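You operate a simulated robot arm through the tools that you are given. There is no shell and no other tool.

You are at the controls of a simulated two-armed robot. One attempt, no reset.

Task
Hold the junction box still, pull both plugs out and scrap the box.
Fine: the plugs go in the yellow tray; stand the box in the red tub.
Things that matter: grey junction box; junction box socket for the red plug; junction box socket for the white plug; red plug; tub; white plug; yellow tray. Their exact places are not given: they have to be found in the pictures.

It is judged by the outcome, as a careful person would: the job done as asked, and still so three seconds after it is handed in. It fails if anything else is knocked over, pushed out of place, dropped, spilled or broken.

Robot
Two 7-joint arms with three-finger grippers on one trunk, on a base that drives. Base frame: it is fixed to the floor where the robot stands at the start and does not move with it; the origin is under the middle of the robot, x ahead of it, y to its left, z up. Lengths are in m, angles in degrees, forces in N, time in s.
The left shoulder is at the start at [0.082, 0.126, 1.133], the right one opposite. With the tool pointing down near the work surface each hand reaches from about 0.34 to 0.84 m from the robot's upright axis, wherever it stands, measured 20 degrees to its own side. Places, roughly: grey junction box [-0.75, 3.5, 1]; junction box socket for the red plug [-0.8, 3.3, 0.9]; junction box socket for the white plug [-0.8, 3.4, 0.9]; red plug (3x3x9 cm) [-0.8, 3.3, 0.9]; tub [-1.6, 3.2, 0.4]; white plug (3x3x9 cm) [-0.8, 3.4, 0.9]; yellow tray [-1, 3.5, 1]. Payload 2.94 kg a hand.
The TCP of each hand is the grasp point between the finger pads, 0.03 m short of the fingertips. In the tool frame z runs along the fingers and y along their closing line. Largest opening 0.128 m; the body of the gripper starts 0.093 m behind the TCP.
Orientation is that of the tool frame in the base frame, as a unit quaternion [x, y, z, w]. With the fingers straight down and closing along the base's y, the tool's x points along the base's -x, its y along +y and its z along -z.

Tools
- The arms move only by the tool servo_tool. It takes "left_steps", "right_steps" or both (then of equal length, played together; a hand with none holds still); each is a list of rows, each an object of numbers (a shift or turn left out is 0, a gripper value left out holds the last): "tx", "ty", "tz": the shift along the tool's x, y, z in m; "wx", "wy", "wz": the turn, a rotation vector about the tool's x, y, z in degrees; "gripper": the opening, from 0 (shut) to 1 (fully open). In form: [{"tx": .., "ty": .., "tz": .., "wx": .., "wy": .., "wz": .., "gripper": ..}, ...]. A call has 1 to 20 rows; each row is the pose to reach, as a shift and turn from the pose commanded when the call began, along the tool's axes at that moment. Rows are played at 5 a second. More than 0.05 m and 8.6 degrees between two rows, or a gripper value outside its range, and nothing of the call is played. Where a pose cannot be reached the arm comes as near as it can. A force on the tool above 40 N (or 10 N above the force at the start of the call, whichever is more), or a blocked arm, ends the call early, and 0.2 s more pass. The fingers move at their own pace and stop on an object; they squeeze with about 45 N. The grip force told is the motor's: it shows also when the fingers shut on nothing. Time passes only in rows, and 0.2 s behind the last, so rows that repeat a pose let the fingers close. The reply holds the time, the measured pose of the TCP, the force on the tool along the base axes, the opening and the grip force, in the units named above and with some noise, with the torque about the TCP (base axes, N m) and any sound that the robot's microphone picked up.
- Cameras (640 x 400 px; columns grow to the right, rows downward): "scene" is now at [0.2206, -0.0194, 1.3162]; the picture's right is [-0.21, -0.98, 0.00], its down [-0.43, 0.09, -0.90] and it looks along [0.88, -0.19, -0.44] (base axes); focal length 214 px, centre (320, 200). "left" rides on the left gripper at [0.069, 0.015, -0.12] in its tool frame; the picture's right is [-0.21, 0.98, 0.00], its down [-0.82, -0.18, -0.54] and it looks along [-0.53, -0.12, 0.84] (tool axes); focal length 251 px, centre (320, 200). "right" rides on the right gripper at [0.069, -0.015, -0.12] in its tool frame; the picture's right is [0.21, 0.98, 0.00], its down [-0.82, 0.18, -0.54] and it looks along [-0.53, 0.12, 0.84] (tool axes); focal length 251 px, centre (320, 200).
- snapshot(camera): a new picture of that camera. It takes no simulated time.
- lift_body(by): slides the trunk up (or, below 0, down) by that many m; the arms and the scene camera ride with it, the base frame stays. It gives what a move gives, with no picture.
- base_move(legs): drives the robot by 1 to 6 legs, each [ahead, left, turn to the left] in m, m and degrees, along the robot's own axes; the way and the turn of a leg run together, so that a leg with both is an arc; at most 1.5 m and 180 degrees a leg. The arms and the cameras ride along, it lands a little off, and it stops where it bumps. It gives what a move gives.
- turn_head(pan, tilt): turns the head with the scene camera to pan (to the left, within 80 degrees either way) and tilt (down, from -29 to 69), counted from straight ahead of the robot. It gives what a move gives.
- point_at(camera, pixels): there is no depth. For up to 12 entries [column, row, z] of the newest picture of that camera ("zoom" is the newest enlarged one), the place [x, y] in the base frame at which the ray of that pixel passes the height z, good to about 0.003 m, but the place of the scene camera against the robot may be out by one fixed shift of up to 0.012 m in any direction. It takes no simulated time.
- inspect(camera, box): a new picture of the part [left, top, right, bottom] of that camera's present view, enlarged. It takes no simulated time.
- job_done(): hands the job in; it is judged then, once.

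Leave the grippers open and the arms clear of the work at the hand-in unless told otherwise.

The tools are called after "Request:" by a JSON object that holds its "method" and its "body". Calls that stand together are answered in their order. servo_tool: Moves the arms, as the interface text tells. Its arguments: {"type":"object","properties":{"left_steps":{"type":"array","items":{"type":"object","properties":{"tx":{"type":"number"},"ty":{"type":"number"},"tz":{"type":"number"},"wx":{"type":"number"},"wy":{"type":"number"},"wz":{"type":"number"},"gripper":{"type":"number"}}}},"right_steps":{"type":"array","items":{"type":"object","properties":{"tx":{"type":"number"},"ty":{"type":"number"},"tz":{"type":"number"},"wx":{"type":"number"},"wy":{"type":"number"},"wz":{"type":"number"},"gripper":{"type":"number"}}}}},"required":[]} The other tools are called the same way: lift_body (by) slides the trunk up or down; base_move (legs) drives the base; turn_head (pan, tilt) turns the head that bears the scene camera; snapshot (camera) takes a picture; point_at (camera, pixels) gives the place at which the rays of pixels pass given heights; inspect (camera, box) takes an enlarged picture of a part of a camera's view; job_done () hands the job in.

At the start:

```text
t: 0.0
left_tcp_pos: [0.5747, 0.2562, 1.1681]
left_tcp_rot: [0.0, 1.0, 0.0, 0.0]
left_force: [0.0, -0.7, -0.6]
left_ft_torque: [0.01, 0.0, 0.01]
left_grip_width: 0.128
left_finger_force: 0.0
right_tcp_pos: [0.378, -0.1666, 1.1994]
right_tcp_rot: [-0.001, 1.0, 0.001, 0.001]
right_force: [0.5, 0.9, 0.5]
right_ft_torque: [0.0, -0.01, 0.0]
right_grip_width: 0.1278
right_finger_force: 0.0
trunk travel left (down, up): [-0.35, 0.197]
robot x, y, heading: [0.0017, -0.0022, 0.0]
head pan, tilt: [-11.9, 25.9]
```

scene: 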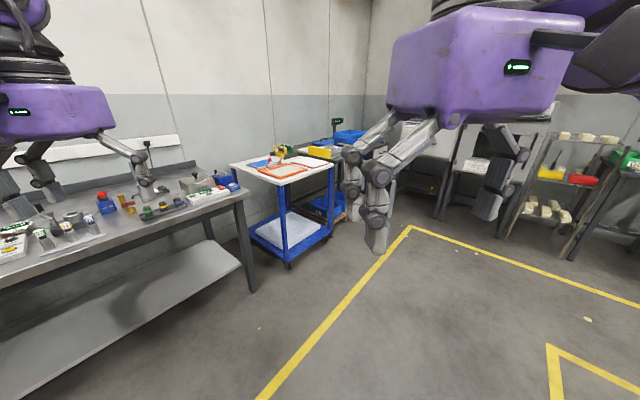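
right: 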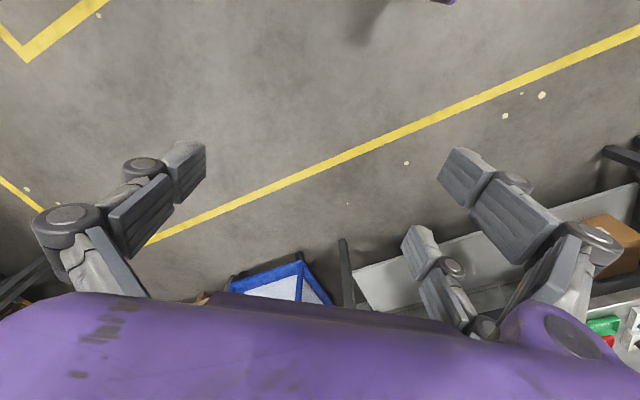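
left: 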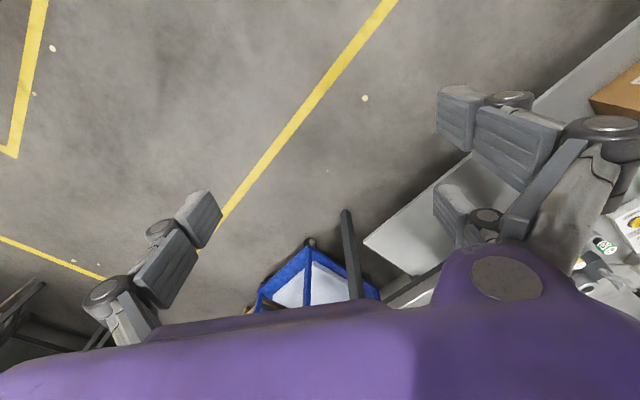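

The work lies to my left and slightly behind, near [-0.8, 3.4]. I'll turn the head left to look there before driving.

Request:
{"method": "turn_head", "body": {"pan": 80, "tilt": 15}}

Request:
{"method": "snapshot", "body": {"camera": "scene"}}

```text
t: 1.7
left_tcp_pos: [0.5748, 0.2542, 1.167]
left_tcp_rot: [0.0, 1.0, 0.0, 0.0]
left_force: [0.0, 1.2, 0.8]
left_ft_torque: [-0.02, 0.02, 0.0]
left_grip_width: 0.1278
left_finger_force: 0.1
right_tcp_pos: [0.379, -0.1674, 1.1988]
right_tcp_rot: [0.0, 1.0, -0.001, 0.0]
right_force: [-0.3, 0.4, 0.6]
right_ft_torque: [-0.05, 0.02, -0.01]
right_grip_width: 0.1283
right_finger_force: 0.1
trunk travel left (down, up): [-0.35, 0.197]
robot x, y, heading: [-0.0028, 0.0016, -0.2]
head pan, tilt: [80.0, 15.0]
```

```text
taken
```

scene: 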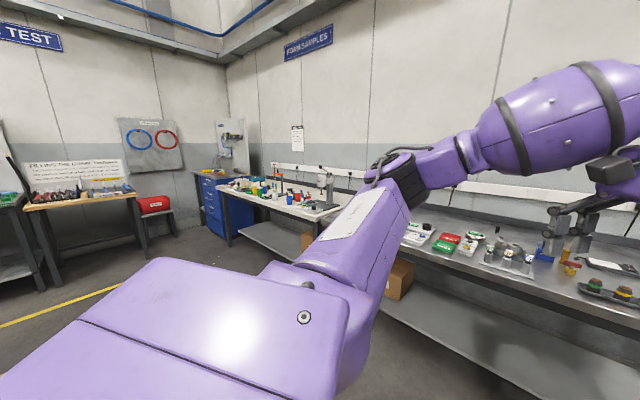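

I see a long bench on the left and more benches behind it, with a blue cabinet near (215,190). I'll measure where the bench edges and the free floor are.

Request:
{"method": "point_at", "body": {"camera": "scene", "pixels": [[235, 232, 0], [310, 218, 0.9], [220, 187, 0.9], [580, 296, 0.9], [440, 250, 0.9], [45, 290, 0], [125, 284, 0], [215, 245, 0], [195, 170, 0.9], [230, 243, 0], [250, 170, 0.95]]}}

Request:
{"method": "inspect", "body": {"camera": "scene", "box": [180, 100, 380, 225]}}

```text
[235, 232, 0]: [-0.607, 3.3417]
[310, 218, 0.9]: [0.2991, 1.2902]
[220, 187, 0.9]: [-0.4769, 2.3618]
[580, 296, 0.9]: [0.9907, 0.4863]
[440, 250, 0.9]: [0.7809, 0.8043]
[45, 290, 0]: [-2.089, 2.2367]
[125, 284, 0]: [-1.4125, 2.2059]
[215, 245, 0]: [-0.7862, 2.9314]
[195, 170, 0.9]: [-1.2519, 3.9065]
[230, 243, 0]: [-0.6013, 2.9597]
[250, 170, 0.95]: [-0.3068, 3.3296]
```

```text
3.20 times, centred on (280, 162) of scene
```

zoom: 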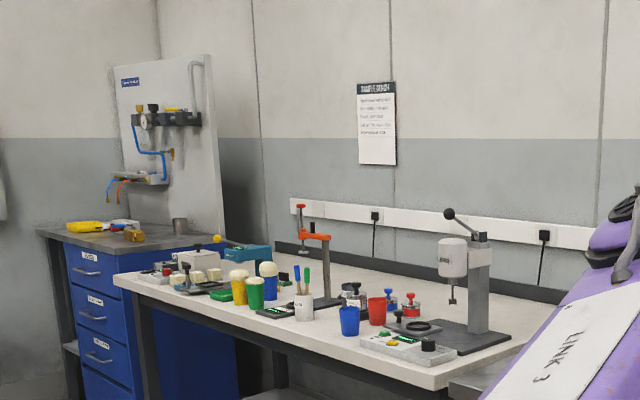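

The bench edge runs diagonally about 1.1 m away, so there is room to turn in place. I'll turn left about 105° and look ahead.

Request:
{"method": "base_move", "body": {"legs": [[0, 0, 105]]}}

Request:
{"method": "turn_head", "body": {"pan": 0, "tilt": 20}}

Request:
{"method": "snapshot", "body": {"camera": "scene"}}

Request:
{"method": "inspect", "body": {"camera": "scene", "box": [220, 80, 420, 205]}}

```text
t: 6.5
left_tcp_pos: [-0.3907, 0.491, 1.1672]
left_tcp_rot: [0.792, -0.611, 0.0, 0.0]
left_force: [-0.8, 0.5, -0.7]
left_ft_torque: [0.01, 0.01, -0.02]
left_grip_width: 0.128
left_finger_force: 0.1
right_tcp_pos: [0.0659, 0.407, 1.1995]
right_tcp_rot: [0.791, -0.612, 0.0, 0.0]
right_force: [0.0, 0.1, -0.3]
right_ft_torque: [0.0, -0.01, 0.0]
right_grip_width: 0.1279
right_finger_force: 0.1
trunk travel left (down, up): [-0.35, 0.197]
robot x, y, heading: [-0.0006, 0.0005, 104.4]
head pan, tilt: [80.0, 15.0]
```

```text
t: 8.0
left_tcp_pos: [-0.3915, 0.4921, 1.1676]
left_tcp_rot: [0.791, -0.611, 0.0, 0.0]
left_force: [0.5, 0.2, -0.5]
left_ft_torque: [-0.01, 0.02, 0.01]
left_grip_width: 0.1279
left_finger_force: 0.1
right_tcp_pos: [0.0666, 0.4068, 1.1996]
right_tcp_rot: [0.79, -0.613, -0.001, 0.0]
right_force: [0.4, -0.5, 0.3]
right_ft_torque: [0.0, -0.01, -0.01]
right_grip_width: 0.1279
right_finger_force: 0.0
trunk travel left (down, up): [-0.35, 0.197]
robot x, y, heading: [0.0, 0.0023, 104.4]
head pan, tilt: [0.0, 20.0]
```

```text
taken
```

scene: 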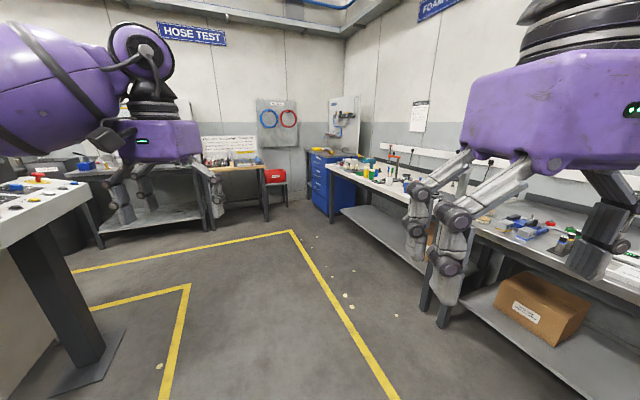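

```text
3.20 times, centred on (320, 142) of scene
```

zoom: 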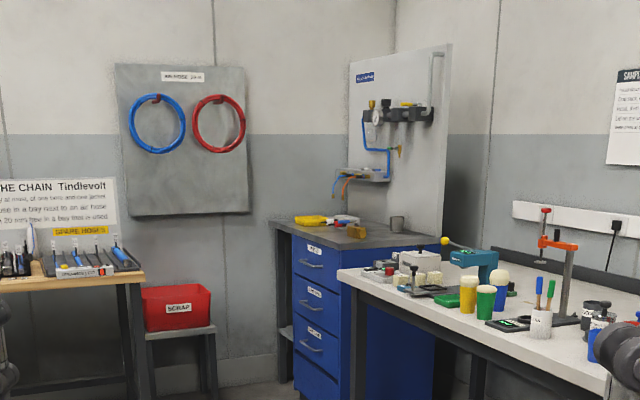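

The red SCRAP tub sits on a low stool at (275,177). The blue cabinet is at (335,180), with the yellow tray on top and a panel behind it. I'll measure the layout before driving.

Request:
{"method": "point_at", "body": {"camera": "scene", "pixels": [[329, 215, 0], [309, 205, 0], [330, 224, 0], [267, 221, 0], [287, 206, 0], [423, 306, 0], [330, 165, 0.9], [306, 148, 0.95], [353, 155, 0.9], [290, 230, 0], [213, 231, 0], [100, 247, 0]]}}

```text
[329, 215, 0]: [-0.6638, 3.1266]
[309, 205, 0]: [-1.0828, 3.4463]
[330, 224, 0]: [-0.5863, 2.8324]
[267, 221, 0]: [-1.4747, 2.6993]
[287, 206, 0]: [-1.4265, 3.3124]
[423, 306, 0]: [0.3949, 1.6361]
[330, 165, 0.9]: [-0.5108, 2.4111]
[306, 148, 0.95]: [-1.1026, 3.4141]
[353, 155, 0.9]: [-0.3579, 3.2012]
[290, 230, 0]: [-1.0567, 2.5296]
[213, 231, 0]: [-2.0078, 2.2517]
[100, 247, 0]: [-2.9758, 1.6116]
```

The drawer front runs from about (-0.66,3.13) to (-1.08,3.45) and the tub stool is near (-1.45,3.0). I'll drive to a viewpoint near (-1.25, 2.1), well away from the benches.

Request:
{"method": "base_move", "body": {"legs": [[0, 0, 16.4], [1.3, 0, 0], [1.1, 0, 0]]}}

Request:
{"method": "turn_head", "body": {"pan": -55, "tilt": 20}}

Request:
{"method": "snapshot", "body": {"camera": "scene"}}

```text
t: 20.6
left_tcp_pos: [-1.7414, 2.4086, 1.1676]
left_tcp_rot: [0.87, -0.493, 0.0, 0.0]
left_force: [-0.2, -0.3, 0.7]
left_ft_torque: [-0.01, -0.02, -0.02]
left_grip_width: 0.1281
left_finger_force: 0.1
right_tcp_pos: [-1.2792, 2.454, 1.1987]
right_tcp_rot: [0.869, -0.494, -0.001, 0.0]
right_force: [-0.2, 0.4, -0.1]
right_ft_torque: [-0.01, 0.01, -0.01]
right_grip_width: 0.1281
right_finger_force: 0.0
trunk travel left (down, up): [-0.35, 0.197]
robot x, y, heading: [-1.2282, 2.0441, 120.8]
head pan, tilt: [0.0, 20.0]
```

```text
t: 21.9
left_tcp_pos: [-1.7418, 2.4087, 1.1664]
left_tcp_rot: [0.87, -0.494, 0.0, 0.0]
left_force: [0.4, 0.8, -0.3]
left_ft_torque: [0.02, 0.01, 0.0]
left_grip_width: 0.1281
left_finger_force: 0.1
right_tcp_pos: [-1.2792, 2.4549, 1.1996]
right_tcp_rot: [0.869, -0.494, -0.001, 0.0]
right_force: [-1.2, 0.5, -0.3]
right_ft_torque: [0.02, -0.01, -0.04]
right_grip_width: 0.128
right_finger_force: 0.1
trunk travel left (down, up): [-0.35, 0.197]
robot x, y, heading: [-1.23, 2.0465, 120.7]
head pan, tilt: [-55.0, 20.0]
```

```text
taken
```

scene: 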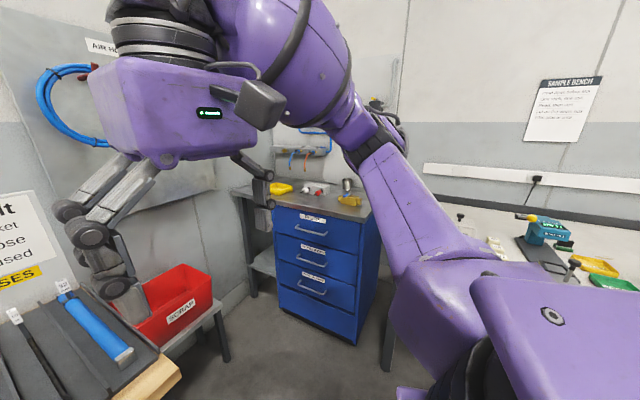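

The right arm blocks the view of the cabinet. I'll turn the base right to face it.

Request:
{"method": "base_move", "body": {"legs": [[0, 0, -62]]}}

Request:
{"method": "turn_head", "body": {"pan": 0, "tilt": 20}}

Request:
{"method": "snapshot", "body": {"camera": "scene"}}

```text
t: 25.0
left_tcp_pos: [-1.1404, 2.6667, 1.1667]
left_tcp_rot: [-0.484, 0.875, 0.0, 0.0]
left_force: [0.3, 0.6, -0.1]
left_ft_torque: [0.02, 0.04, -0.01]
left_grip_width: 0.1282
left_finger_force: 0.1
right_tcp_pos: [-0.886, 2.2775, 1.199]
right_tcp_rot: [-0.485, 0.875, 0.0, 0.0]
right_force: [0.5, 0.1, -0.4]
right_ft_torque: [0.0, -0.01, -0.02]
right_grip_width: 0.1281
right_finger_force: 0.0
trunk travel left (down, up): [-0.35, 0.197]
robot x, y, heading: [-1.2252, 2.0428, 57.8]
head pan, tilt: [-55.0, 20.0]
```

```text
t: 26.3
left_tcp_pos: [-1.1402, 2.6664, 1.1673]
left_tcp_rot: [-0.484, 0.875, -0.001, 0.001]
left_force: [-0.6, 0.9, -0.6]
left_ft_torque: [-0.01, -0.01, 0.0]
left_grip_width: 0.1277
left_finger_force: 0.1
right_tcp_pos: [-0.8872, 2.2767, 1.2003]
right_tcp_rot: [-0.485, 0.874, 0.0, 0.001]
right_force: [0.4, 0.7, -0.8]
right_ft_torque: [-0.01, 0.03, 0.02]
right_grip_width: 0.1279
right_finger_force: 0.2
trunk travel left (down, up): [-0.35, 0.197]
robot x, y, heading: [-1.2304, 2.0426, 57.8]
head pan, tilt: [0.0, 20.0]
```

```text
taken
```

scene: 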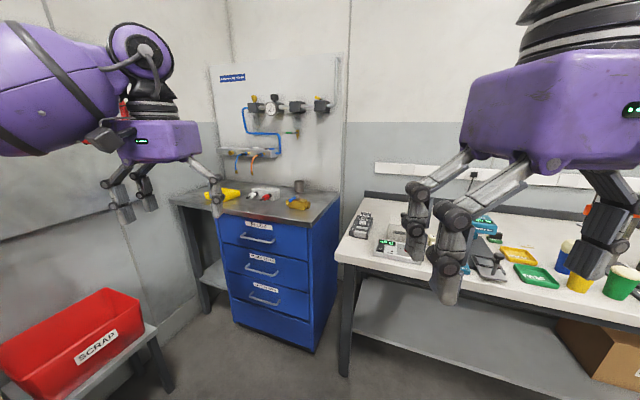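

Request:
{"method": "inspect", "body": {"camera": "scene", "box": [170, 80, 362, 220]}}

Request:
{"method": "point_at", "body": {"camera": "scene", "pixels": [[217, 213, 0.92], [311, 221, 0.92], [339, 190, 0.92], [169, 197, 0.92], [336, 249, 0.9], [316, 352, 0], [235, 320, 0], [140, 322, 0.4], [46, 400, 0.4], [108, 290, 0.4], [174, 388, 0]]}}

```text
2.86 times, centred on (266, 150) of scene
```

zoom: 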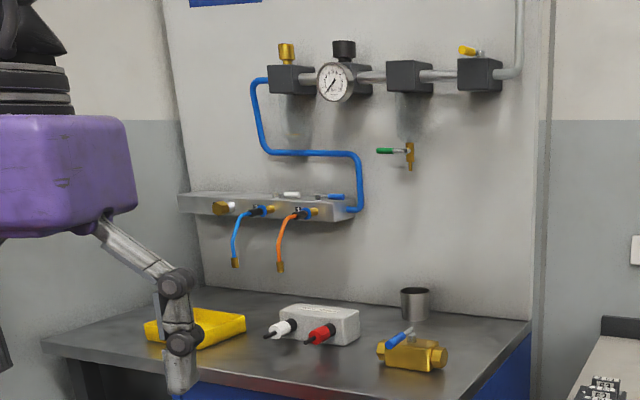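

```text
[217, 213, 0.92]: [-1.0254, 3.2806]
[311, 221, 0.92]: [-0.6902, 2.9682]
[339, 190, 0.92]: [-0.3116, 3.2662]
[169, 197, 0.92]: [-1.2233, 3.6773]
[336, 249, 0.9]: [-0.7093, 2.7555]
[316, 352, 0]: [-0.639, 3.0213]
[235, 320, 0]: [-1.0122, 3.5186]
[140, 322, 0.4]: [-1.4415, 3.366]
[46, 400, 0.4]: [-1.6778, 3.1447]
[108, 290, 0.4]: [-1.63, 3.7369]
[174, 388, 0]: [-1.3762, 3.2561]
```

The grey box with the white plug (zoom 280,328) and red plug (320,333) sits on the cabinet top. The yellow tray is to its left and a brass valve with a blue lever to its right. I'll measure these.

Request:
{"method": "point_at", "body": {"camera": "zoom", "pixels": [[283, 338, 0.92], [346, 346, 0.92], [359, 340, 0.92], [308, 342, 0.94], [267, 335, 0.94], [320, 315, 0.97], [195, 348, 0.92], [245, 330, 0.92], [378, 360, 0.93], [415, 320, 0.92], [42, 348, 0.92], [530, 322, 0.92]]}}

```text
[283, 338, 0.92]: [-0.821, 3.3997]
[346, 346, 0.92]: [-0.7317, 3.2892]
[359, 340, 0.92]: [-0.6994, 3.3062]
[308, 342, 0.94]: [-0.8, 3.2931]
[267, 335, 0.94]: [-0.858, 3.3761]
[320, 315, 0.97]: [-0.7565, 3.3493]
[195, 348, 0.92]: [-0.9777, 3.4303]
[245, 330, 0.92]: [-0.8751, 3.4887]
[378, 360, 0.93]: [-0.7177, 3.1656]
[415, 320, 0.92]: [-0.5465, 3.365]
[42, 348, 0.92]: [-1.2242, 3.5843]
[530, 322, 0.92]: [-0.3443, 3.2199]
```

The wall faces heading 38°. The box front is about 1.45 m out along that direction and the tub stool is to the left. I'll square up and drive to near (-1.22, 2.80), stopping slightly short.

Request:
{"method": "base_move", "body": {"legs": [[0, 0, -19.8], [0, 0.6, 0], [0.4, 0, 0]]}}

Request:
{"method": "turn_head", "body": {"pan": 0, "tilt": 35}}

Request:
{"method": "snapshot", "body": {"camera": "scene"}}

Request:
{"method": "snapshot", "body": {"camera": "left"}}

Request:
{"method": "snapshot", "body": {"camera": "right"}}

```text
t: 31.5
left_tcp_pos: [-1.2414, 2.9353, 1.1681]
left_tcp_rot: [-0.33, 0.944, 0.0, 0.001]
left_force: [-2.5, -0.3, 0.2]
left_ft_torque: [0.02, -0.14, 0.01]
left_grip_width: 0.1279
left_finger_force: 0.0
right_tcp_pos: [-1.131, 2.4839, 1.2006]
right_tcp_rot: [-0.33, 0.944, 0.0, 0.001]
right_force: [-0.9, -1.2, 0.7]
right_ft_torque: [0.03, -0.13, 0.06]
right_grip_width: 0.1282
right_finger_force: 0.1
trunk travel left (down, up): [-0.35, 0.197]
robot x, y, heading: [-1.5252, 2.3776, 38.5]
head pan, tilt: [0.0, 20.0]
stopped in leg 2: the robot was blocked; the commanded pose is now the measured one
```

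```text
t: 32.3
left_tcp_pos: [-1.2349, 2.9362, 1.1648]
left_tcp_rot: [-0.33, 0.944, 0.0, -0.002]
left_force: [0.0, -0.2, 0.2]
left_ft_torque: [0.01, -0.01, -0.02]
left_grip_width: 0.1278
left_finger_force: 0.1
right_tcp_pos: [-1.1254, 2.4862, 1.1988]
right_tcp_rot: [-0.33, 0.944, -0.001, -0.001]
right_force: [-0.2, -0.7, 0.4]
right_ft_torque: [-0.02, 0.02, 0.0]
right_grip_width: 0.1281
right_finger_force: 0.0
trunk travel left (down, up): [-0.35, 0.197]
robot x, y, heading: [-1.5267, 2.3786, 38.5]
head pan, tilt: [0.0, 35.0]
```

```text
taken
```

scene: 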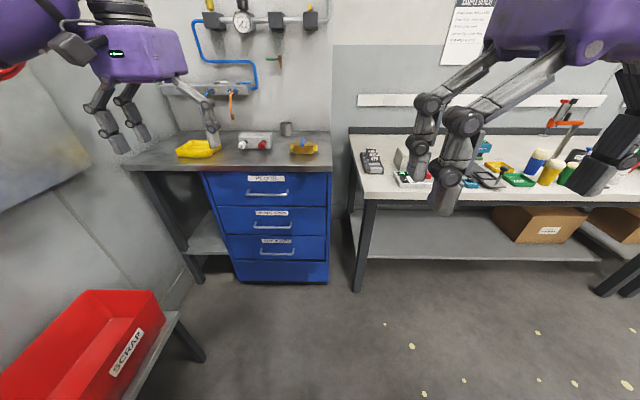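

```text
taken
```

left: 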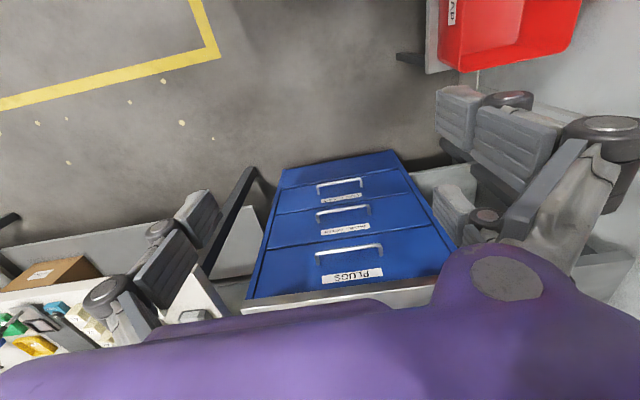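

```text
taken
```

right: 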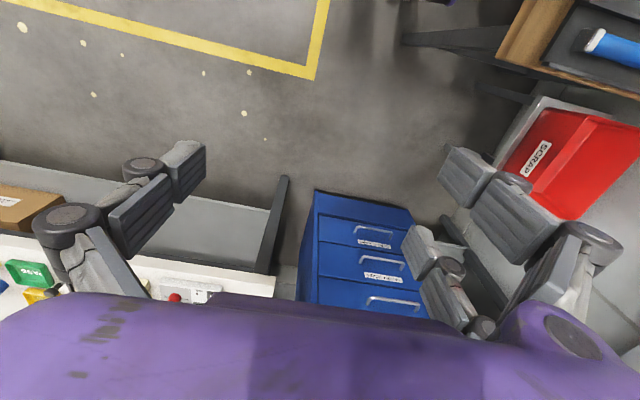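

The base bumped something on its left, probably the hose table's leg, and stopped. I'll look left and down to check what I touched before going on.

Request:
{"method": "turn_head", "body": {"pan": 70, "tilt": 45}}

Request:
{"method": "snapshot", "body": {"camera": "scene"}}

```text
t: 33.7
left_tcp_pos: [-1.2351, 2.9354, 1.1658]
left_tcp_rot: [-0.33, 0.944, -0.001, -0.001]
left_force: [0.5, 0.2, 0.4]
left_ft_torque: [-0.01, 0.0, -0.01]
left_grip_width: 0.128
left_finger_force: 0.0
right_tcp_pos: [-1.1261, 2.4847, 1.1978]
right_tcp_rot: [-0.329, 0.944, 0.0, -0.002]
right_force: [0.7, -0.7, -0.1]
right_ft_torque: [-0.03, -0.02, -0.01]
right_grip_width: 0.1282
right_finger_force: 0.2
trunk travel left (down, up): [-0.35, 0.197]
robot x, y, heading: [-1.5301, 2.3801, 38.8]
head pan, tilt: [70.0, 45.0]
```

```text
taken
```

scene: 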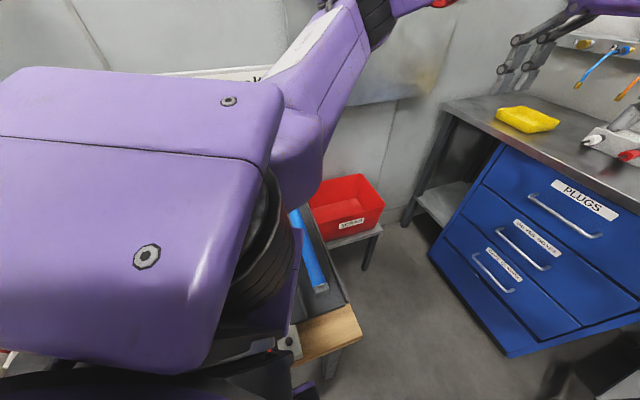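

I'm right next to the hose table (wood corner at 360,328), and nothing looks displaced. I'll measure the table, stool and tub, then go ahead past them before moving left.

Request:
{"method": "point_at", "body": {"camera": "scene", "pixels": [[362, 328, 0.8], [362, 328, 0.9], [348, 303, 0.8], [330, 372, 0], [364, 270, 0], [383, 229, 0.4], [326, 247, 0.4], [383, 207, 0.6], [318, 182, 0.6], [316, 235, 0.6], [505, 355, 0], [405, 226, 0]]}}

Request:
{"method": "inspect", "body": {"camera": "scene", "box": [270, 160, 430, 400]}}

```text
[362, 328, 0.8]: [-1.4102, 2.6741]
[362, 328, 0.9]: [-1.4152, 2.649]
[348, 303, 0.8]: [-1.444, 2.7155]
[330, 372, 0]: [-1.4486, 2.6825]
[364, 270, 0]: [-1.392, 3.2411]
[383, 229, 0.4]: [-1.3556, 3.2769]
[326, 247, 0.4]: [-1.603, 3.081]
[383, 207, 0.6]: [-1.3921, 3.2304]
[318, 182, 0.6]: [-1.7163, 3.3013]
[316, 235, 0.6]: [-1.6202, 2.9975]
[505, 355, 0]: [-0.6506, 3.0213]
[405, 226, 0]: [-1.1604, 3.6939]
```

```text
1.67 times, centred on (350, 280) of scene
```

zoom: 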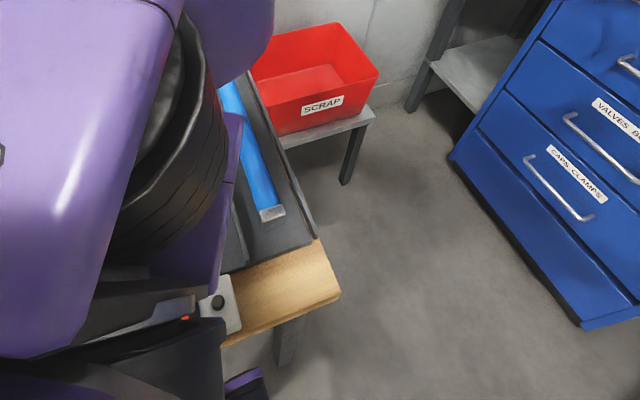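

The hose table's front edge is parallel to the robot's heading just to its left and ends at about 0.27 m ahead. I'll move right 6 cm, ahead 0.52 m past its corner, then look again.

Request:
{"method": "base_move", "body": {"legs": [[0, -0.06, 0], [0.53, 0, 0]]}}

Request:
{"method": "turn_head", "body": {"pan": 20, "tilt": 45}}

Request:
{"method": "snapshot", "body": {"camera": "scene"}}

```text
t: 35.9
left_tcp_pos: [-1.1421, 2.9342, 1.1648]
left_tcp_rot: [-0.334, 0.943, 0.0, -0.003]
left_force: [-0.1, 0.9, 0.0]
left_ft_torque: [0.03, -0.01, -0.01]
left_grip_width: 0.128
left_finger_force: 0.0
right_tcp_pos: [-1.0327, 2.4838, 1.1977]
right_tcp_rot: [-0.333, 0.943, -0.001, -0.002]
right_force: [-0.5, -0.8, 0.0]
right_ft_torque: [0.04, -0.02, 0.04]
right_grip_width: 0.128
right_finger_force: 0.1
trunk travel left (down, up): [-0.35, 0.197]
robot x, y, heading: [-1.43, 2.3795, 38.8]
head pan, tilt: [70.0, 45.0]
stopped in leg 2: the robot was blocked; the commanded pose is now the measured one
```

```text
t: 37.1
left_tcp_pos: [-1.1422, 2.9346, 1.1646]
left_tcp_rot: [-0.334, 0.943, 0.0, -0.003]
left_force: [-0.9, -0.2, -0.6]
left_ft_torque: [-0.01, 0.0, -0.01]
left_grip_width: 0.128
left_finger_force: 0.0
right_tcp_pos: [-1.0316, 2.4846, 1.1981]
right_tcp_rot: [-0.333, 0.943, 0.0, -0.002]
right_force: [-0.5, 0.2, -0.2]
right_ft_torque: [0.02, 0.02, -0.03]
right_grip_width: 0.128
right_finger_force: 0.1
trunk travel left (down, up): [-0.35, 0.197]
robot x, y, heading: [-1.4286, 2.3735, 39.1]
head pan, tilt: [20.0, 45.0]
```

```text
taken
```

scene: 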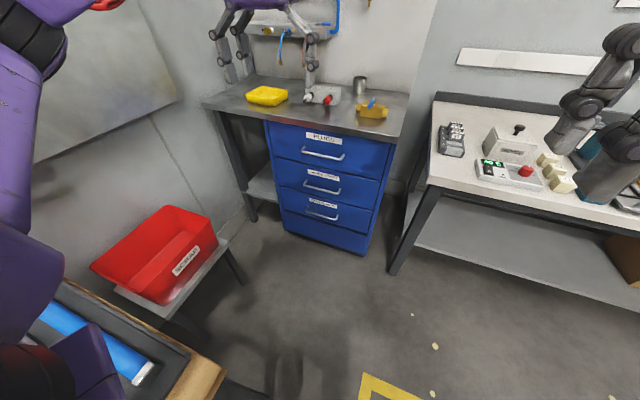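

Blocked again after 8 cm, so the base is probably catching the table leg. I'll look steeply down on the left to see the contact.

Request:
{"method": "turn_head", "body": {"pan": 45, "tilt": 69}}

Request:
{"method": "snapshot", "body": {"camera": "scene"}}

Request:
{"method": "turn_head", "body": {"pan": 0, "tilt": 69}}

Request:
{"method": "snapshot", "body": {"camera": "scene"}}

```text
t: 38.0
left_tcp_pos: [-1.1428, 2.9345, 1.1642]
left_tcp_rot: [-0.333, 0.943, -0.001, -0.003]
left_force: [-0.1, 0.8, -0.5]
left_ft_torque: [0.0, -0.01, -0.01]
left_grip_width: 0.1279
left_finger_force: 0.1
right_tcp_pos: [-1.032, 2.4839, 1.1985]
right_tcp_rot: [-0.333, 0.943, -0.002, -0.003]
right_force: [-0.5, -0.1, 1.3]
right_ft_torque: [0.01, 0.01, -0.02]
right_grip_width: 0.1281
right_finger_force: 0.0
trunk travel left (down, up): [-0.35, 0.197]
robot x, y, heading: [-1.4273, 2.377, 39.1]
head pan, tilt: [45.0, 68.8]
```

```text
taken
```

scene: 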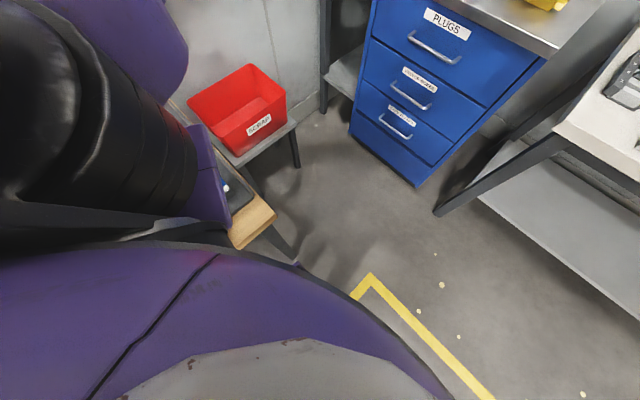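

```text
t: 39.1
left_tcp_pos: [-1.1427, 2.9357, 1.1645]
left_tcp_rot: [-0.334, 0.943, -0.001, -0.003]
left_force: [0.2, -0.5, 0.3]
left_ft_torque: [0.02, -0.02, 0.02]
left_grip_width: 0.128
left_finger_force: 0.0
right_tcp_pos: [-1.0311, 2.4831, 1.1982]
right_tcp_rot: [-0.334, 0.943, 0.0, -0.002]
right_force: [0.0, -0.6, 0.8]
right_ft_torque: [0.0, -0.02, 0.0]
right_grip_width: 0.1278
right_finger_force: 0.1
trunk travel left (down, up): [-0.35, 0.197]
robot x, y, heading: [-1.4279, 2.3793, 39.2]
head pan, tilt: [0.0, 68.8]
```

```text
taken
```

scene: 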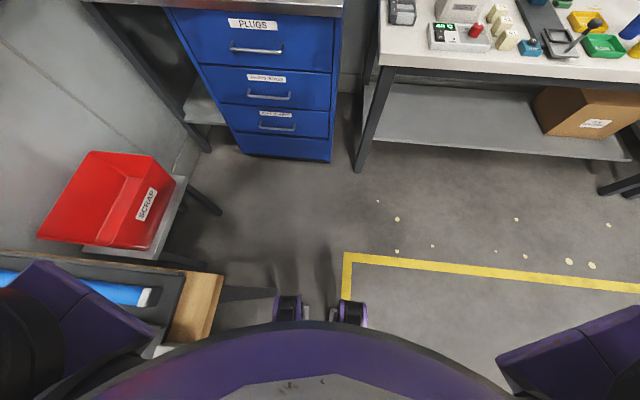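

The table's front leg is right against the base's front-left. I'll measure the floor contacts to plan a clear way.

Request:
{"method": "point_at", "body": {"camera": "scene", "pixels": [[272, 293, 0], [358, 170, 0], [380, 66, 0.9], [220, 212, 0], [205, 150, 0], [245, 155, 0], [330, 160, 0], [290, 298, 0.1], [350, 303, 0.1], [220, 275, 0.8], [500, 355, 0.5], [150, 300, 0.8]]}}

```text
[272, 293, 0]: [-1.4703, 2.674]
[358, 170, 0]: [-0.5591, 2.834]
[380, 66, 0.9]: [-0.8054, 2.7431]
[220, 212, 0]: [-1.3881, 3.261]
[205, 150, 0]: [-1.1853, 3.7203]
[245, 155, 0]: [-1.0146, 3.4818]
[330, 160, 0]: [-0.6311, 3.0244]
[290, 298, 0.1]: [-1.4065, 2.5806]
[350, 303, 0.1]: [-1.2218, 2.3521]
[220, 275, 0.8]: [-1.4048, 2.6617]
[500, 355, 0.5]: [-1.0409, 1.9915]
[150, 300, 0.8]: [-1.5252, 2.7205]
```

The base is about 0.29 m in radius and is touching the table leg at (-1.47, 2.67). I'll back off right 12 cm, go ahead 0.49 m, then left about 0.28 m, which clears everything by several centimetres.

Request:
{"method": "base_move", "body": {"legs": [[0, -0.12, 0], [0.49, 0, -1], [0, 0.28, 0]]}}

Request:
{"method": "turn_head", "body": {"pan": 15, "tilt": 40}}

Request:
{"method": "snapshot", "body": {"camera": "scene"}}

```text
t: 46.0
left_tcp_pos: [-0.8472, 3.3704, 1.165]
left_tcp_rot: [-0.326, 0.945, 0.0, -0.003]
left_force: [-0.1, -0.2, -0.1]
left_ft_torque: [0.03, 0.0, 0.0]
left_grip_width: 0.1281
left_finger_force: 0.1
right_tcp_pos: [-0.7429, 2.9173, 1.1973]
right_tcp_rot: [-0.325, 0.946, 0.0, -0.002]
right_force: [0.2, 0.7, -0.1]
right_ft_torque: [-0.03, -0.03, -0.03]
right_grip_width: 0.1278
right_finger_force: 0.0
trunk travel left (down, up): [-0.35, 0.197]
robot x, y, heading: [-1.1453, 2.8159, 38.1]
head pan, tilt: [0.0, 68.8]
```

```text
t: 46.9
left_tcp_pos: [-0.8474, 3.3712, 1.1634]
left_tcp_rot: [-0.325, 0.946, 0.0, -0.003]
left_force: [0.1, -0.5, -0.4]
left_ft_torque: [0.0, 0.0, -0.01]
left_grip_width: 0.1282
left_finger_force: 0.1
right_tcp_pos: [-0.7444, 2.9174, 1.1976]
right_tcp_rot: [-0.324, 0.946, -0.001, -0.003]
right_force: [0.1, -0.1, 0.5]
right_ft_torque: [-0.03, -0.01, -0.01]
right_grip_width: 0.1278
right_finger_force: 0.0
trunk travel left (down, up): [-0.35, 0.197]
robot x, y, heading: [-1.1429, 2.8131, 38.1]
head pan, tilt: [15.0, 40.0]
```

```text
taken
```

scene: 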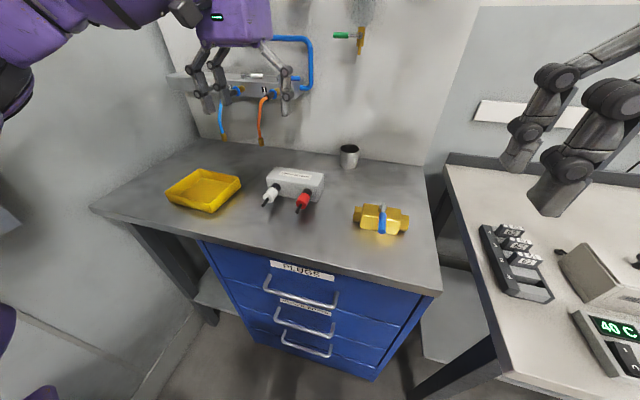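

I'm in place and square to the cabinet. I'll zoom in on the box, plugs and tray.

Request:
{"method": "inspect", "body": {"camera": "scene", "box": [240, 145, 352, 215]}}

Request:
{"method": "snapshot", "body": {"camera": "left"}}

Request:
{"method": "snapshot", "body": {"camera": "right"}}

```text
5.71 times, centred on (296, 180) of scene
```

zoom: 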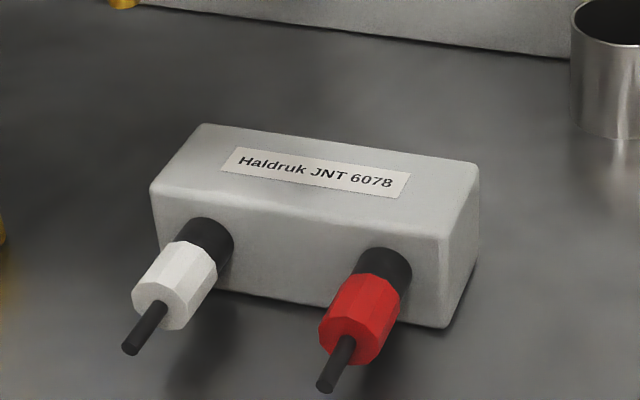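

```text
taken
```

left: 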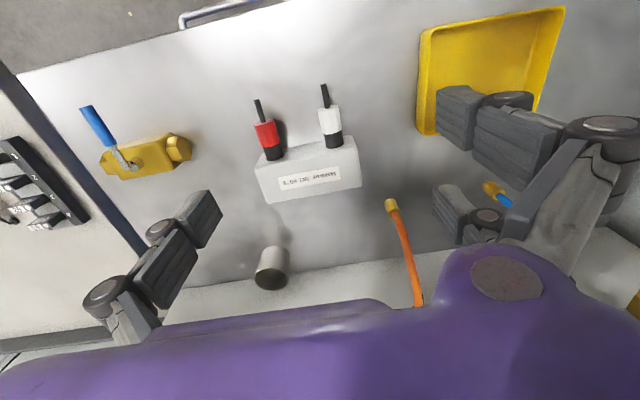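

```text
taken
```

right: 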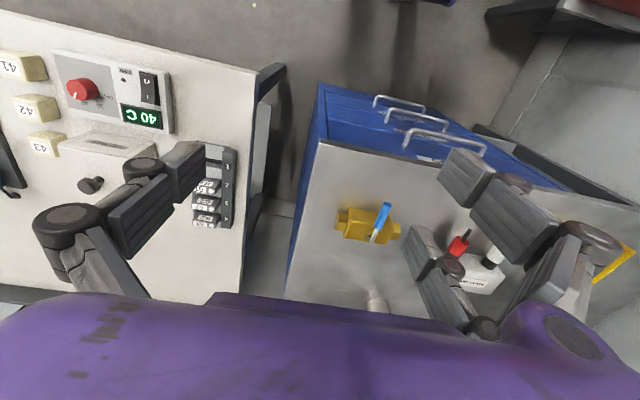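

The box carries a label on top with plugs pointing toward me; each plug has a black collar, a coloured hex body and a cable stub. I'll zoom in with the left hand camera to triangulate heights.

Request:
{"method": "inspect", "body": {"camera": "left", "box": [225, 70, 385, 215]}}

```text
2.76 times, centred on (305, 142) of left
```

zoom: 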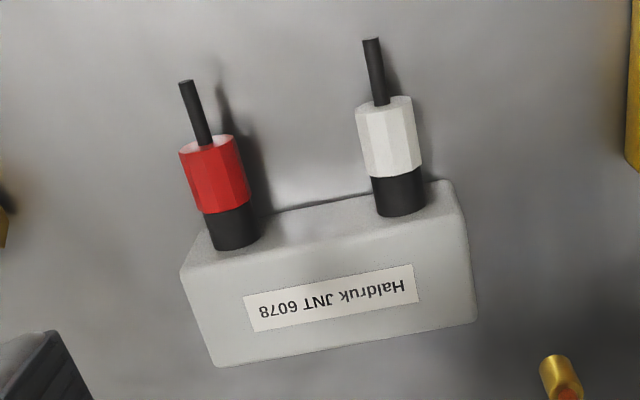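

Now I'll read the label corners and plug points at several assumed heights.

Request:
{"method": "point_at", "body": {"camera": "zoom", "pixels": [[243, 299, 0.95], [243, 299, 1.0], [412, 265, 0.95], [412, 265, 1.0], [182, 90, 0.9], [182, 90, 0.95], [370, 42, 0.95], [215, 175, 0.95], [388, 140, 0.95], [235, 240, 0.95], [215, 365, 0.98], [477, 315, 0.98]]}}

Request:
{"method": "inspect", "body": {"camera": "scene", "box": [240, 145, 352, 215]}}

Request:
{"method": "point_at", "body": {"camera": "zoom", "pixels": [[411, 175, 0.95], [411, 175, 1.0], [236, 147, 0.95], [236, 147, 1.0], [403, 200, 0.98], [221, 170, 0.98], [448, 328, 0.9], [448, 328, 0.92], [150, 190, 0.98], [478, 165, 0.98]]}}

```text
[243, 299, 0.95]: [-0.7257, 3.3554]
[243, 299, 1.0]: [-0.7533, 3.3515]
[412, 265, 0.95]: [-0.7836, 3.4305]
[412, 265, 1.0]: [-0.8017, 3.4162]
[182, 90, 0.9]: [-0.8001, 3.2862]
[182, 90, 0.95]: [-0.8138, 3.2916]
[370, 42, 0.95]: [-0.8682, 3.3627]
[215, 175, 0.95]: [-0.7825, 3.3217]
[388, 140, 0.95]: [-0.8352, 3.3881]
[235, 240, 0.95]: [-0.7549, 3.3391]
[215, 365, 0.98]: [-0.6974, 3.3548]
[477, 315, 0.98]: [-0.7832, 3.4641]
```

```text
5.71 times, centred on (296, 180) of scene
```

zoom: 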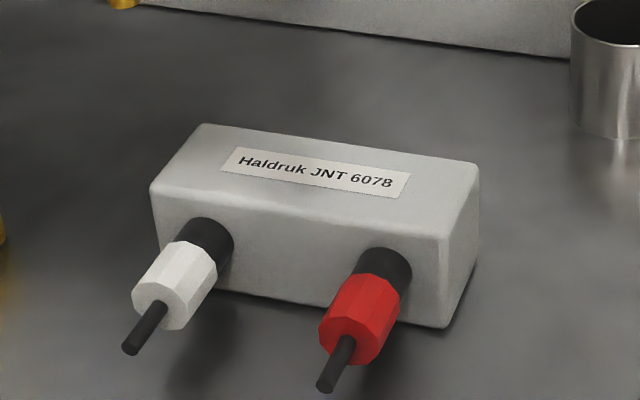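

```text
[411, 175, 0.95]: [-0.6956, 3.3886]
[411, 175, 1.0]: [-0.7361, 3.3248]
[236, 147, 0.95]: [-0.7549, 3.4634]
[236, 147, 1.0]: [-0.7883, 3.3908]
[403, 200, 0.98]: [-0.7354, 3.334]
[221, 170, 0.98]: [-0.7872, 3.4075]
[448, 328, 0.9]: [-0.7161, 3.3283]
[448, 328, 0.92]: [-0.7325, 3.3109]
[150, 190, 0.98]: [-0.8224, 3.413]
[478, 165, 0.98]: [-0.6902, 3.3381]
```

Rough box-top height is about 0.965. I'll move the left hand back and right for a second viewpoint so the heights come out accurately.

Request:
{"method": "servo_tool", "body": {"left_steps": [{"tx": 0.04, "ty": -0.025}, {"tx": 0.08, "ty": -0.05}, {"tx": 0.12, "ty": -0.075}, {"tx": 0.15, "ty": -0.1}, {"tx": 0.15, "ty": -0.1}]}}

Request:
{"method": "snapshot", "body": {"camera": "left"}}

Request:
{"method": "snapshot", "body": {"camera": "scene"}}

```text
t: 48.1
left_tcp_pos: [-0.9048, 3.2002, 1.1641]
left_tcp_rot: [-0.326, 0.946, 0.0, -0.003]
left_force: [0.2, -0.2, -0.2]
left_ft_torque: [-0.03, -0.01, 0.03]
left_grip_width: 0.1281
left_finger_force: 0.1
right_tcp_pos: [-0.744, 2.9187, 1.1968]
right_tcp_rot: [-0.325, 0.946, -0.002, -0.002]
right_force: [-0.2, 0.3, 1.1]
right_ft_torque: [-0.04, -0.01, -0.01]
right_grip_width: 0.1279
right_finger_force: 0.0
trunk travel left (down, up): [-0.35, 0.197]
robot x, y, heading: [-1.1451, 2.8146, 38.0]
head pan, tilt: [15.0, 40.0]
```

```text
taken
```

left: 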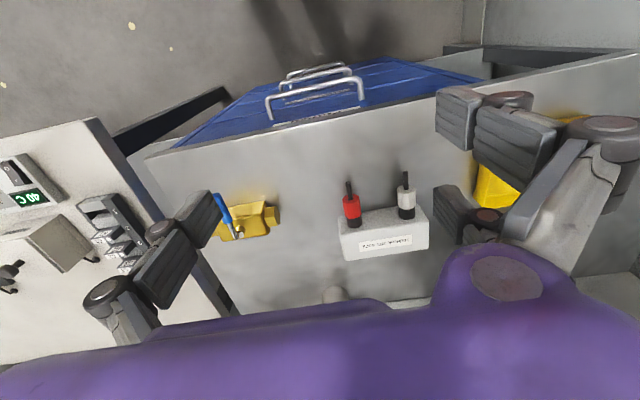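

```text
taken
```

scene: 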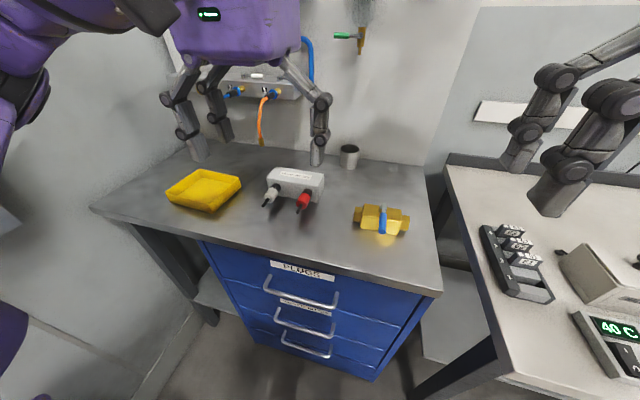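

Request:
{"method": "inspect", "body": {"camera": "left", "box": [320, 160, 448, 270]}}

```text
3.64 times, centred on (384, 215) of left
```

zoom: 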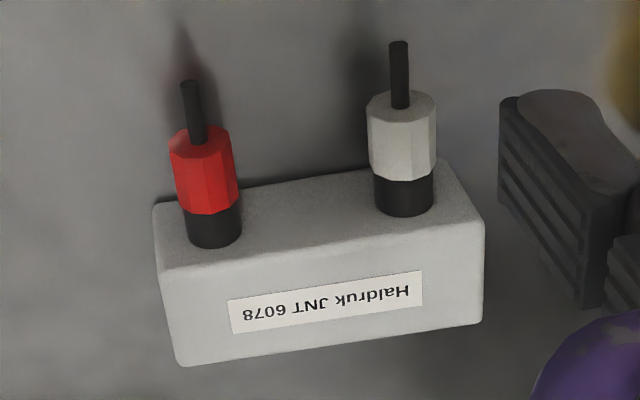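

Request:
{"method": "point_at", "body": {"camera": "zoom", "pixels": [[228, 300, 0.95], [228, 300, 1.0], [421, 270, 0.95], [421, 270, 1.0], [187, 84, 0.92], [187, 84, 0.96], [398, 44, 0.92], [398, 44, 0.96], [178, 365, 0.97], [483, 320, 0.97], [162, 270, 0.97], [483, 220, 0.97]]}}

```text
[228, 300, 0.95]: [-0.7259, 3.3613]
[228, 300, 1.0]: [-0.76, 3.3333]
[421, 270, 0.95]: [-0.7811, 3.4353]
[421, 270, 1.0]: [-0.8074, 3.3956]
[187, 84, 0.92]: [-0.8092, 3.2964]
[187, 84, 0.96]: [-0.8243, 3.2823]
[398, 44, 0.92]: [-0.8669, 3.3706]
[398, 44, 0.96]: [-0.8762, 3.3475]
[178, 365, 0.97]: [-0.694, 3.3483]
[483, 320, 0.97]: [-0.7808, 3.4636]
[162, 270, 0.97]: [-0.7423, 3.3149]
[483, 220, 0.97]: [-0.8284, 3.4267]
```

Triangulated geometry:
- Box top is at z≈0.962 and the table at ≈0.91. The box is 0.144 × 0.06 m, centred at (-0.757, 3.393), facing heading 37°.
- The plug axes are at z≈0.935, 4.4 cm either side of the box centre.

The right hand will hold the box across its depth, with one finger between the plugs, and the left will pull. First I'll turn the right hand -89° and move the left hand aside.

Request:
{"method": "servo_tool", "body": {"right_steps": [{"wz": -8}, {"wz": -16}, {"wz": -24}, {"wz": -32}, {"wz": -40}, {"wz": -48}, {"wz": -56}, {"wz": -64}, {"wz": -72}, {"wz": -80.5}, {"wz": -89}, {"wz": -89}], "left_steps": [{"ty": 0.02}, {"ty": 0.04}, {"ty": 0.06}, {"ty": 0.08}, {"ty": 0.1}, {"ty": 0.12}, {"ty": 0.14}, {"ty": 0.16}, {"ty": 0.18}, {"ty": 0.18}, {"ty": 0.18}, {"ty": 0.18}]}}

Request:
{"method": "snapshot", "body": {"camera": "scene"}}

```text
t: 50.7
left_tcp_pos: [-1.0157, 3.3393, 1.1647]
left_tcp_rot: [-0.326, 0.945, 0.0, -0.003]
left_force: [-0.5, -0.5, -0.4]
left_ft_torque: [0.02, 0.01, 0.0]
left_grip_width: 0.128
left_finger_force: 0.0
right_tcp_pos: [-0.7814, 2.9214, 1.185]
right_tcp_rot: [0.895, -0.447, -0.001, 0.001]
right_force: [0.1, -0.2, 0.6]
right_ft_torque: [-0.03, 0.01, -0.01]
right_grip_width: 0.1279
right_finger_force: 0.1
right hand out of reach, approached as far as the arm can: row 10, 11, 12
trunk travel left (down, up): [-0.35, 0.197]
robot x, y, heading: [-1.1429, 2.8102, 38.1]
head pan, tilt: [15.0, 40.0]
```

```text
taken
```

scene: 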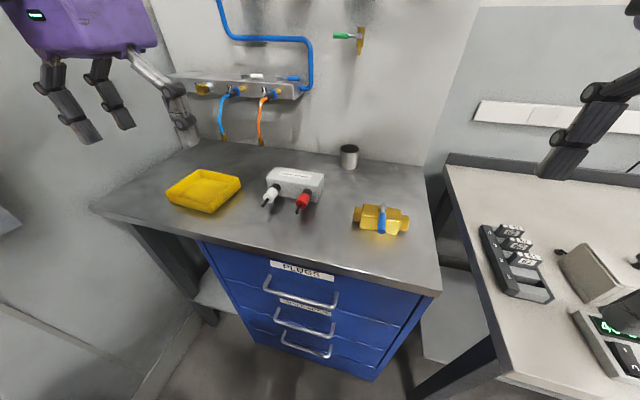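

The orientation is right (closing along the box depth). Now I'll move the right hand forward over the cabinet at z≈1.19, then left to above the box.

Request:
{"method": "servo_tool", "body": {"right_steps": [{"ty": -0.045}, {"ty": -0.09}, {"ty": -0.135}, {"ty": -0.18}, {"ty": -0.225, "tx": -0.03}, {"ty": -0.265, "tx": -0.06}, {"ty": -0.3, "tx": -0.095}, {"ty": -0.3, "tx": -0.14}, {"ty": -0.3, "tx": -0.185}, {"ty": -0.3, "tx": -0.23}, {"ty": -0.3, "tx": -0.26}, {"ty": -0.3, "tx": -0.26}]}}

Request:
{"method": "snapshot", "body": {"camera": "scene"}}

Request:
{"method": "snapshot", "body": {"camera": "right"}}

```text
refused: row 5 steps farther than a row can; nothing moved
```

```text
taken
```

scene: 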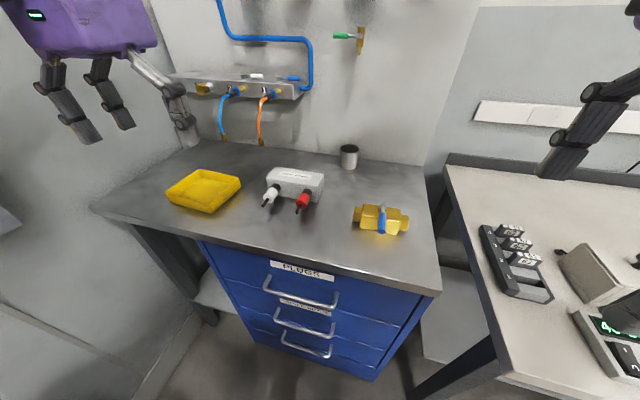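

```text
taken
```

right: 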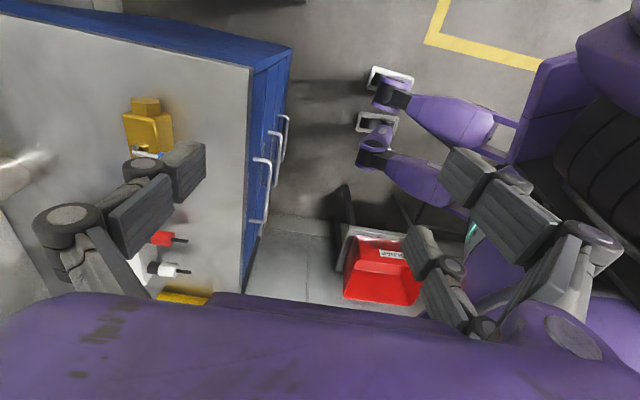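

One row stepped a bit too far. I'll resend with smaller steps.

Request:
{"method": "servo_tool", "body": {"right_steps": [{"ty": -0.045}, {"ty": -0.09}, {"ty": -0.135}, {"ty": -0.18}, {"ty": -0.22, "tx": -0.02}, {"ty": -0.26, "tx": -0.04}, {"ty": -0.295, "tx": -0.07}, {"ty": -0.3, "tx": -0.115}, {"ty": -0.3, "tx": -0.16}, {"ty": -0.3, "tx": -0.205}, {"ty": -0.3, "tx": -0.25}, {"ty": -0.3, "tx": -0.25}]}}

Request:
{"method": "snapshot", "body": {"camera": "scene"}}

Request:
{"method": "snapshot", "body": {"camera": "right"}}

```text
t: 53.3
left_tcp_pos: [-1.0146, 3.3375, 1.166]
left_tcp_rot: [-0.325, 0.946, 0.0, -0.003]
left_force: [-0.1, -0.5, 0.6]
left_ft_torque: [0.03, 0.0, 0.0]
left_grip_width: 0.128
left_finger_force: 0.0
right_tcp_pos: [-0.8302, 3.1709, 1.1431]
right_tcp_rot: [0.894, -0.448, -0.001, 0.001]
right_force: [1.0, -0.3, 0.3]
right_ft_torque: [0.03, 0.01, 0.01]
right_grip_width: 0.128
right_finger_force: 0.1
right hand out of reach, approached as far as the arm can: row 1, 2, 3, 4, 5, 6, 7, 8, 9, 10, 11, 12
trunk travel left (down, up): [-0.35, 0.197]
robot x, y, heading: [-1.142, 2.8139, 37.9]
head pan, tilt: [15.0, 40.0]
```

```text
taken
```

scene: 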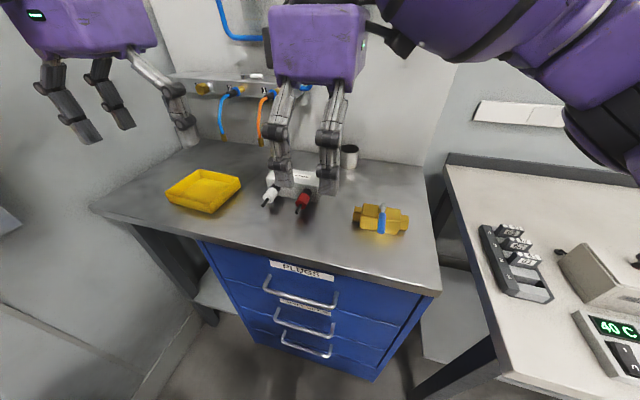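

```text
taken
```

right: 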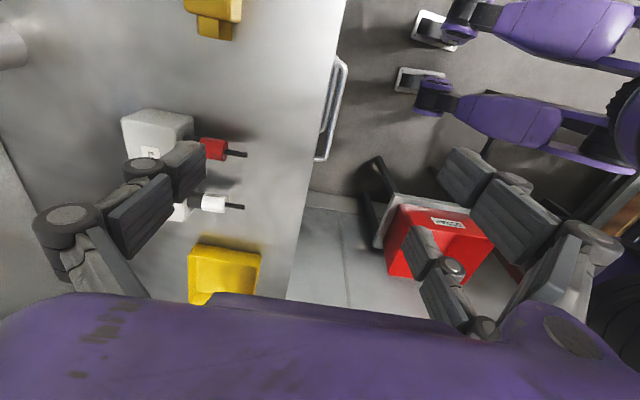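

With this wrist turn the right arm can't reach far enough (it stopped at z 1.143, short of the box). I'll turn the right wrist the opposite way, first back 89° while drawing it toward me a bit.

Request:
{"method": "servo_tool", "body": {"right_steps": [{"wz": 8, "ty": 0.02, "tx": 0.02}, {"wz": 16, "ty": 0.04, "tx": 0.04}, {"wz": 24, "ty": 0.06, "tx": 0.06}, {"wz": 32, "ty": 0.08, "tx": 0.08}, {"wz": 40, "ty": 0.1, "tx": 0.1}, {"wz": 48, "ty": 0.1, "tx": 0.1}, {"wz": 56, "ty": 0.1, "tx": 0.1}, {"wz": 64, "ty": 0.1, "tx": 0.1}, {"wz": 72, "ty": 0.1, "tx": 0.1}, {"wz": 80.5, "ty": 0.1, "tx": 0.1}, {"wz": 89, "ty": 0.1, "tx": 0.1}, {"wz": 89, "ty": 0.1, "tx": 0.1}]}}

```text
t: 55.9
left_tcp_pos: [-1.0158, 3.34, 1.1655]
left_tcp_rot: [-0.326, 0.946, 0.0, -0.003]
left_force: [-0.2, 0.1, -0.2]
left_ft_torque: [-0.01, 0.0, 0.01]
left_grip_width: 0.1281
left_finger_force: 0.0
right_tcp_pos: [-0.8478, 3.0383, 1.1437]
right_tcp_rot: [-0.324, 0.946, -0.001, -0.002]
right_force: [-0.5, 0.6, -0.1]
right_ft_torque: [0.01, -0.04, -0.01]
right_grip_width: 0.1281
right_finger_force: 0.1
trunk travel left (down, up): [-0.35, 0.197]
robot x, y, heading: [-1.141, 2.8174, 38.1]
head pan, tilt: [15.0, 40.0]
```

Back to neutral yaw. Now I'll turn the right hand +91° the other way and check it stays reachable.

Request:
{"method": "servo_tool", "body": {"right_steps": [{"wz": 8}, {"wz": 16}, {"wz": 24}, {"wz": 32}, {"wz": 40}, {"wz": 48}, {"wz": 56}, {"wz": 64}, {"wz": 72}, {"wz": 80.5}, {"wz": 89}, {"wz": 90.9}, {"wz": 90.9}]}}

Request:
{"method": "snapshot", "body": {"camera": "scene"}}

```text
t: 58.7
left_tcp_pos: [-1.0147, 3.3391, 1.1642]
left_tcp_rot: [-0.326, 0.945, 0.001, -0.003]
left_force: [0.5, 0.7, 0.6]
left_ft_torque: [0.0, -0.04, -0.02]
left_grip_width: 0.1281
left_finger_force: 0.0
right_tcp_pos: [-0.8486, 3.0376, 1.1445]
right_tcp_rot: [0.447, 0.895, -0.002, -0.001]
right_force: [-0.2, 0.5, -0.2]
right_ft_torque: [0.0, -0.01, 0.02]
right_grip_width: 0.1281
right_finger_force: 0.0
trunk travel left (down, up): [-0.35, 0.197]
robot x, y, heading: [-1.1493, 2.8139, 37.9]
head pan, tilt: [15.0, 40.0]
```

```text
taken
```

scene: 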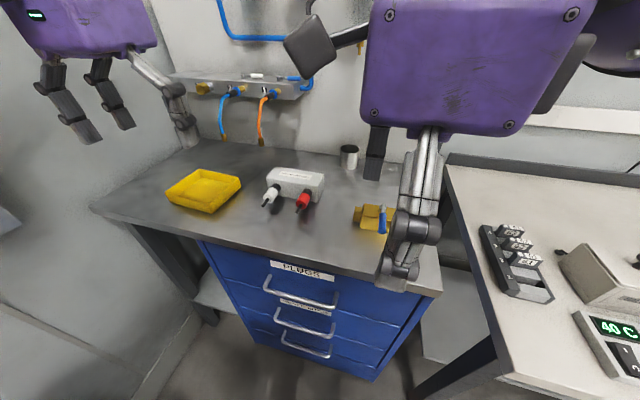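

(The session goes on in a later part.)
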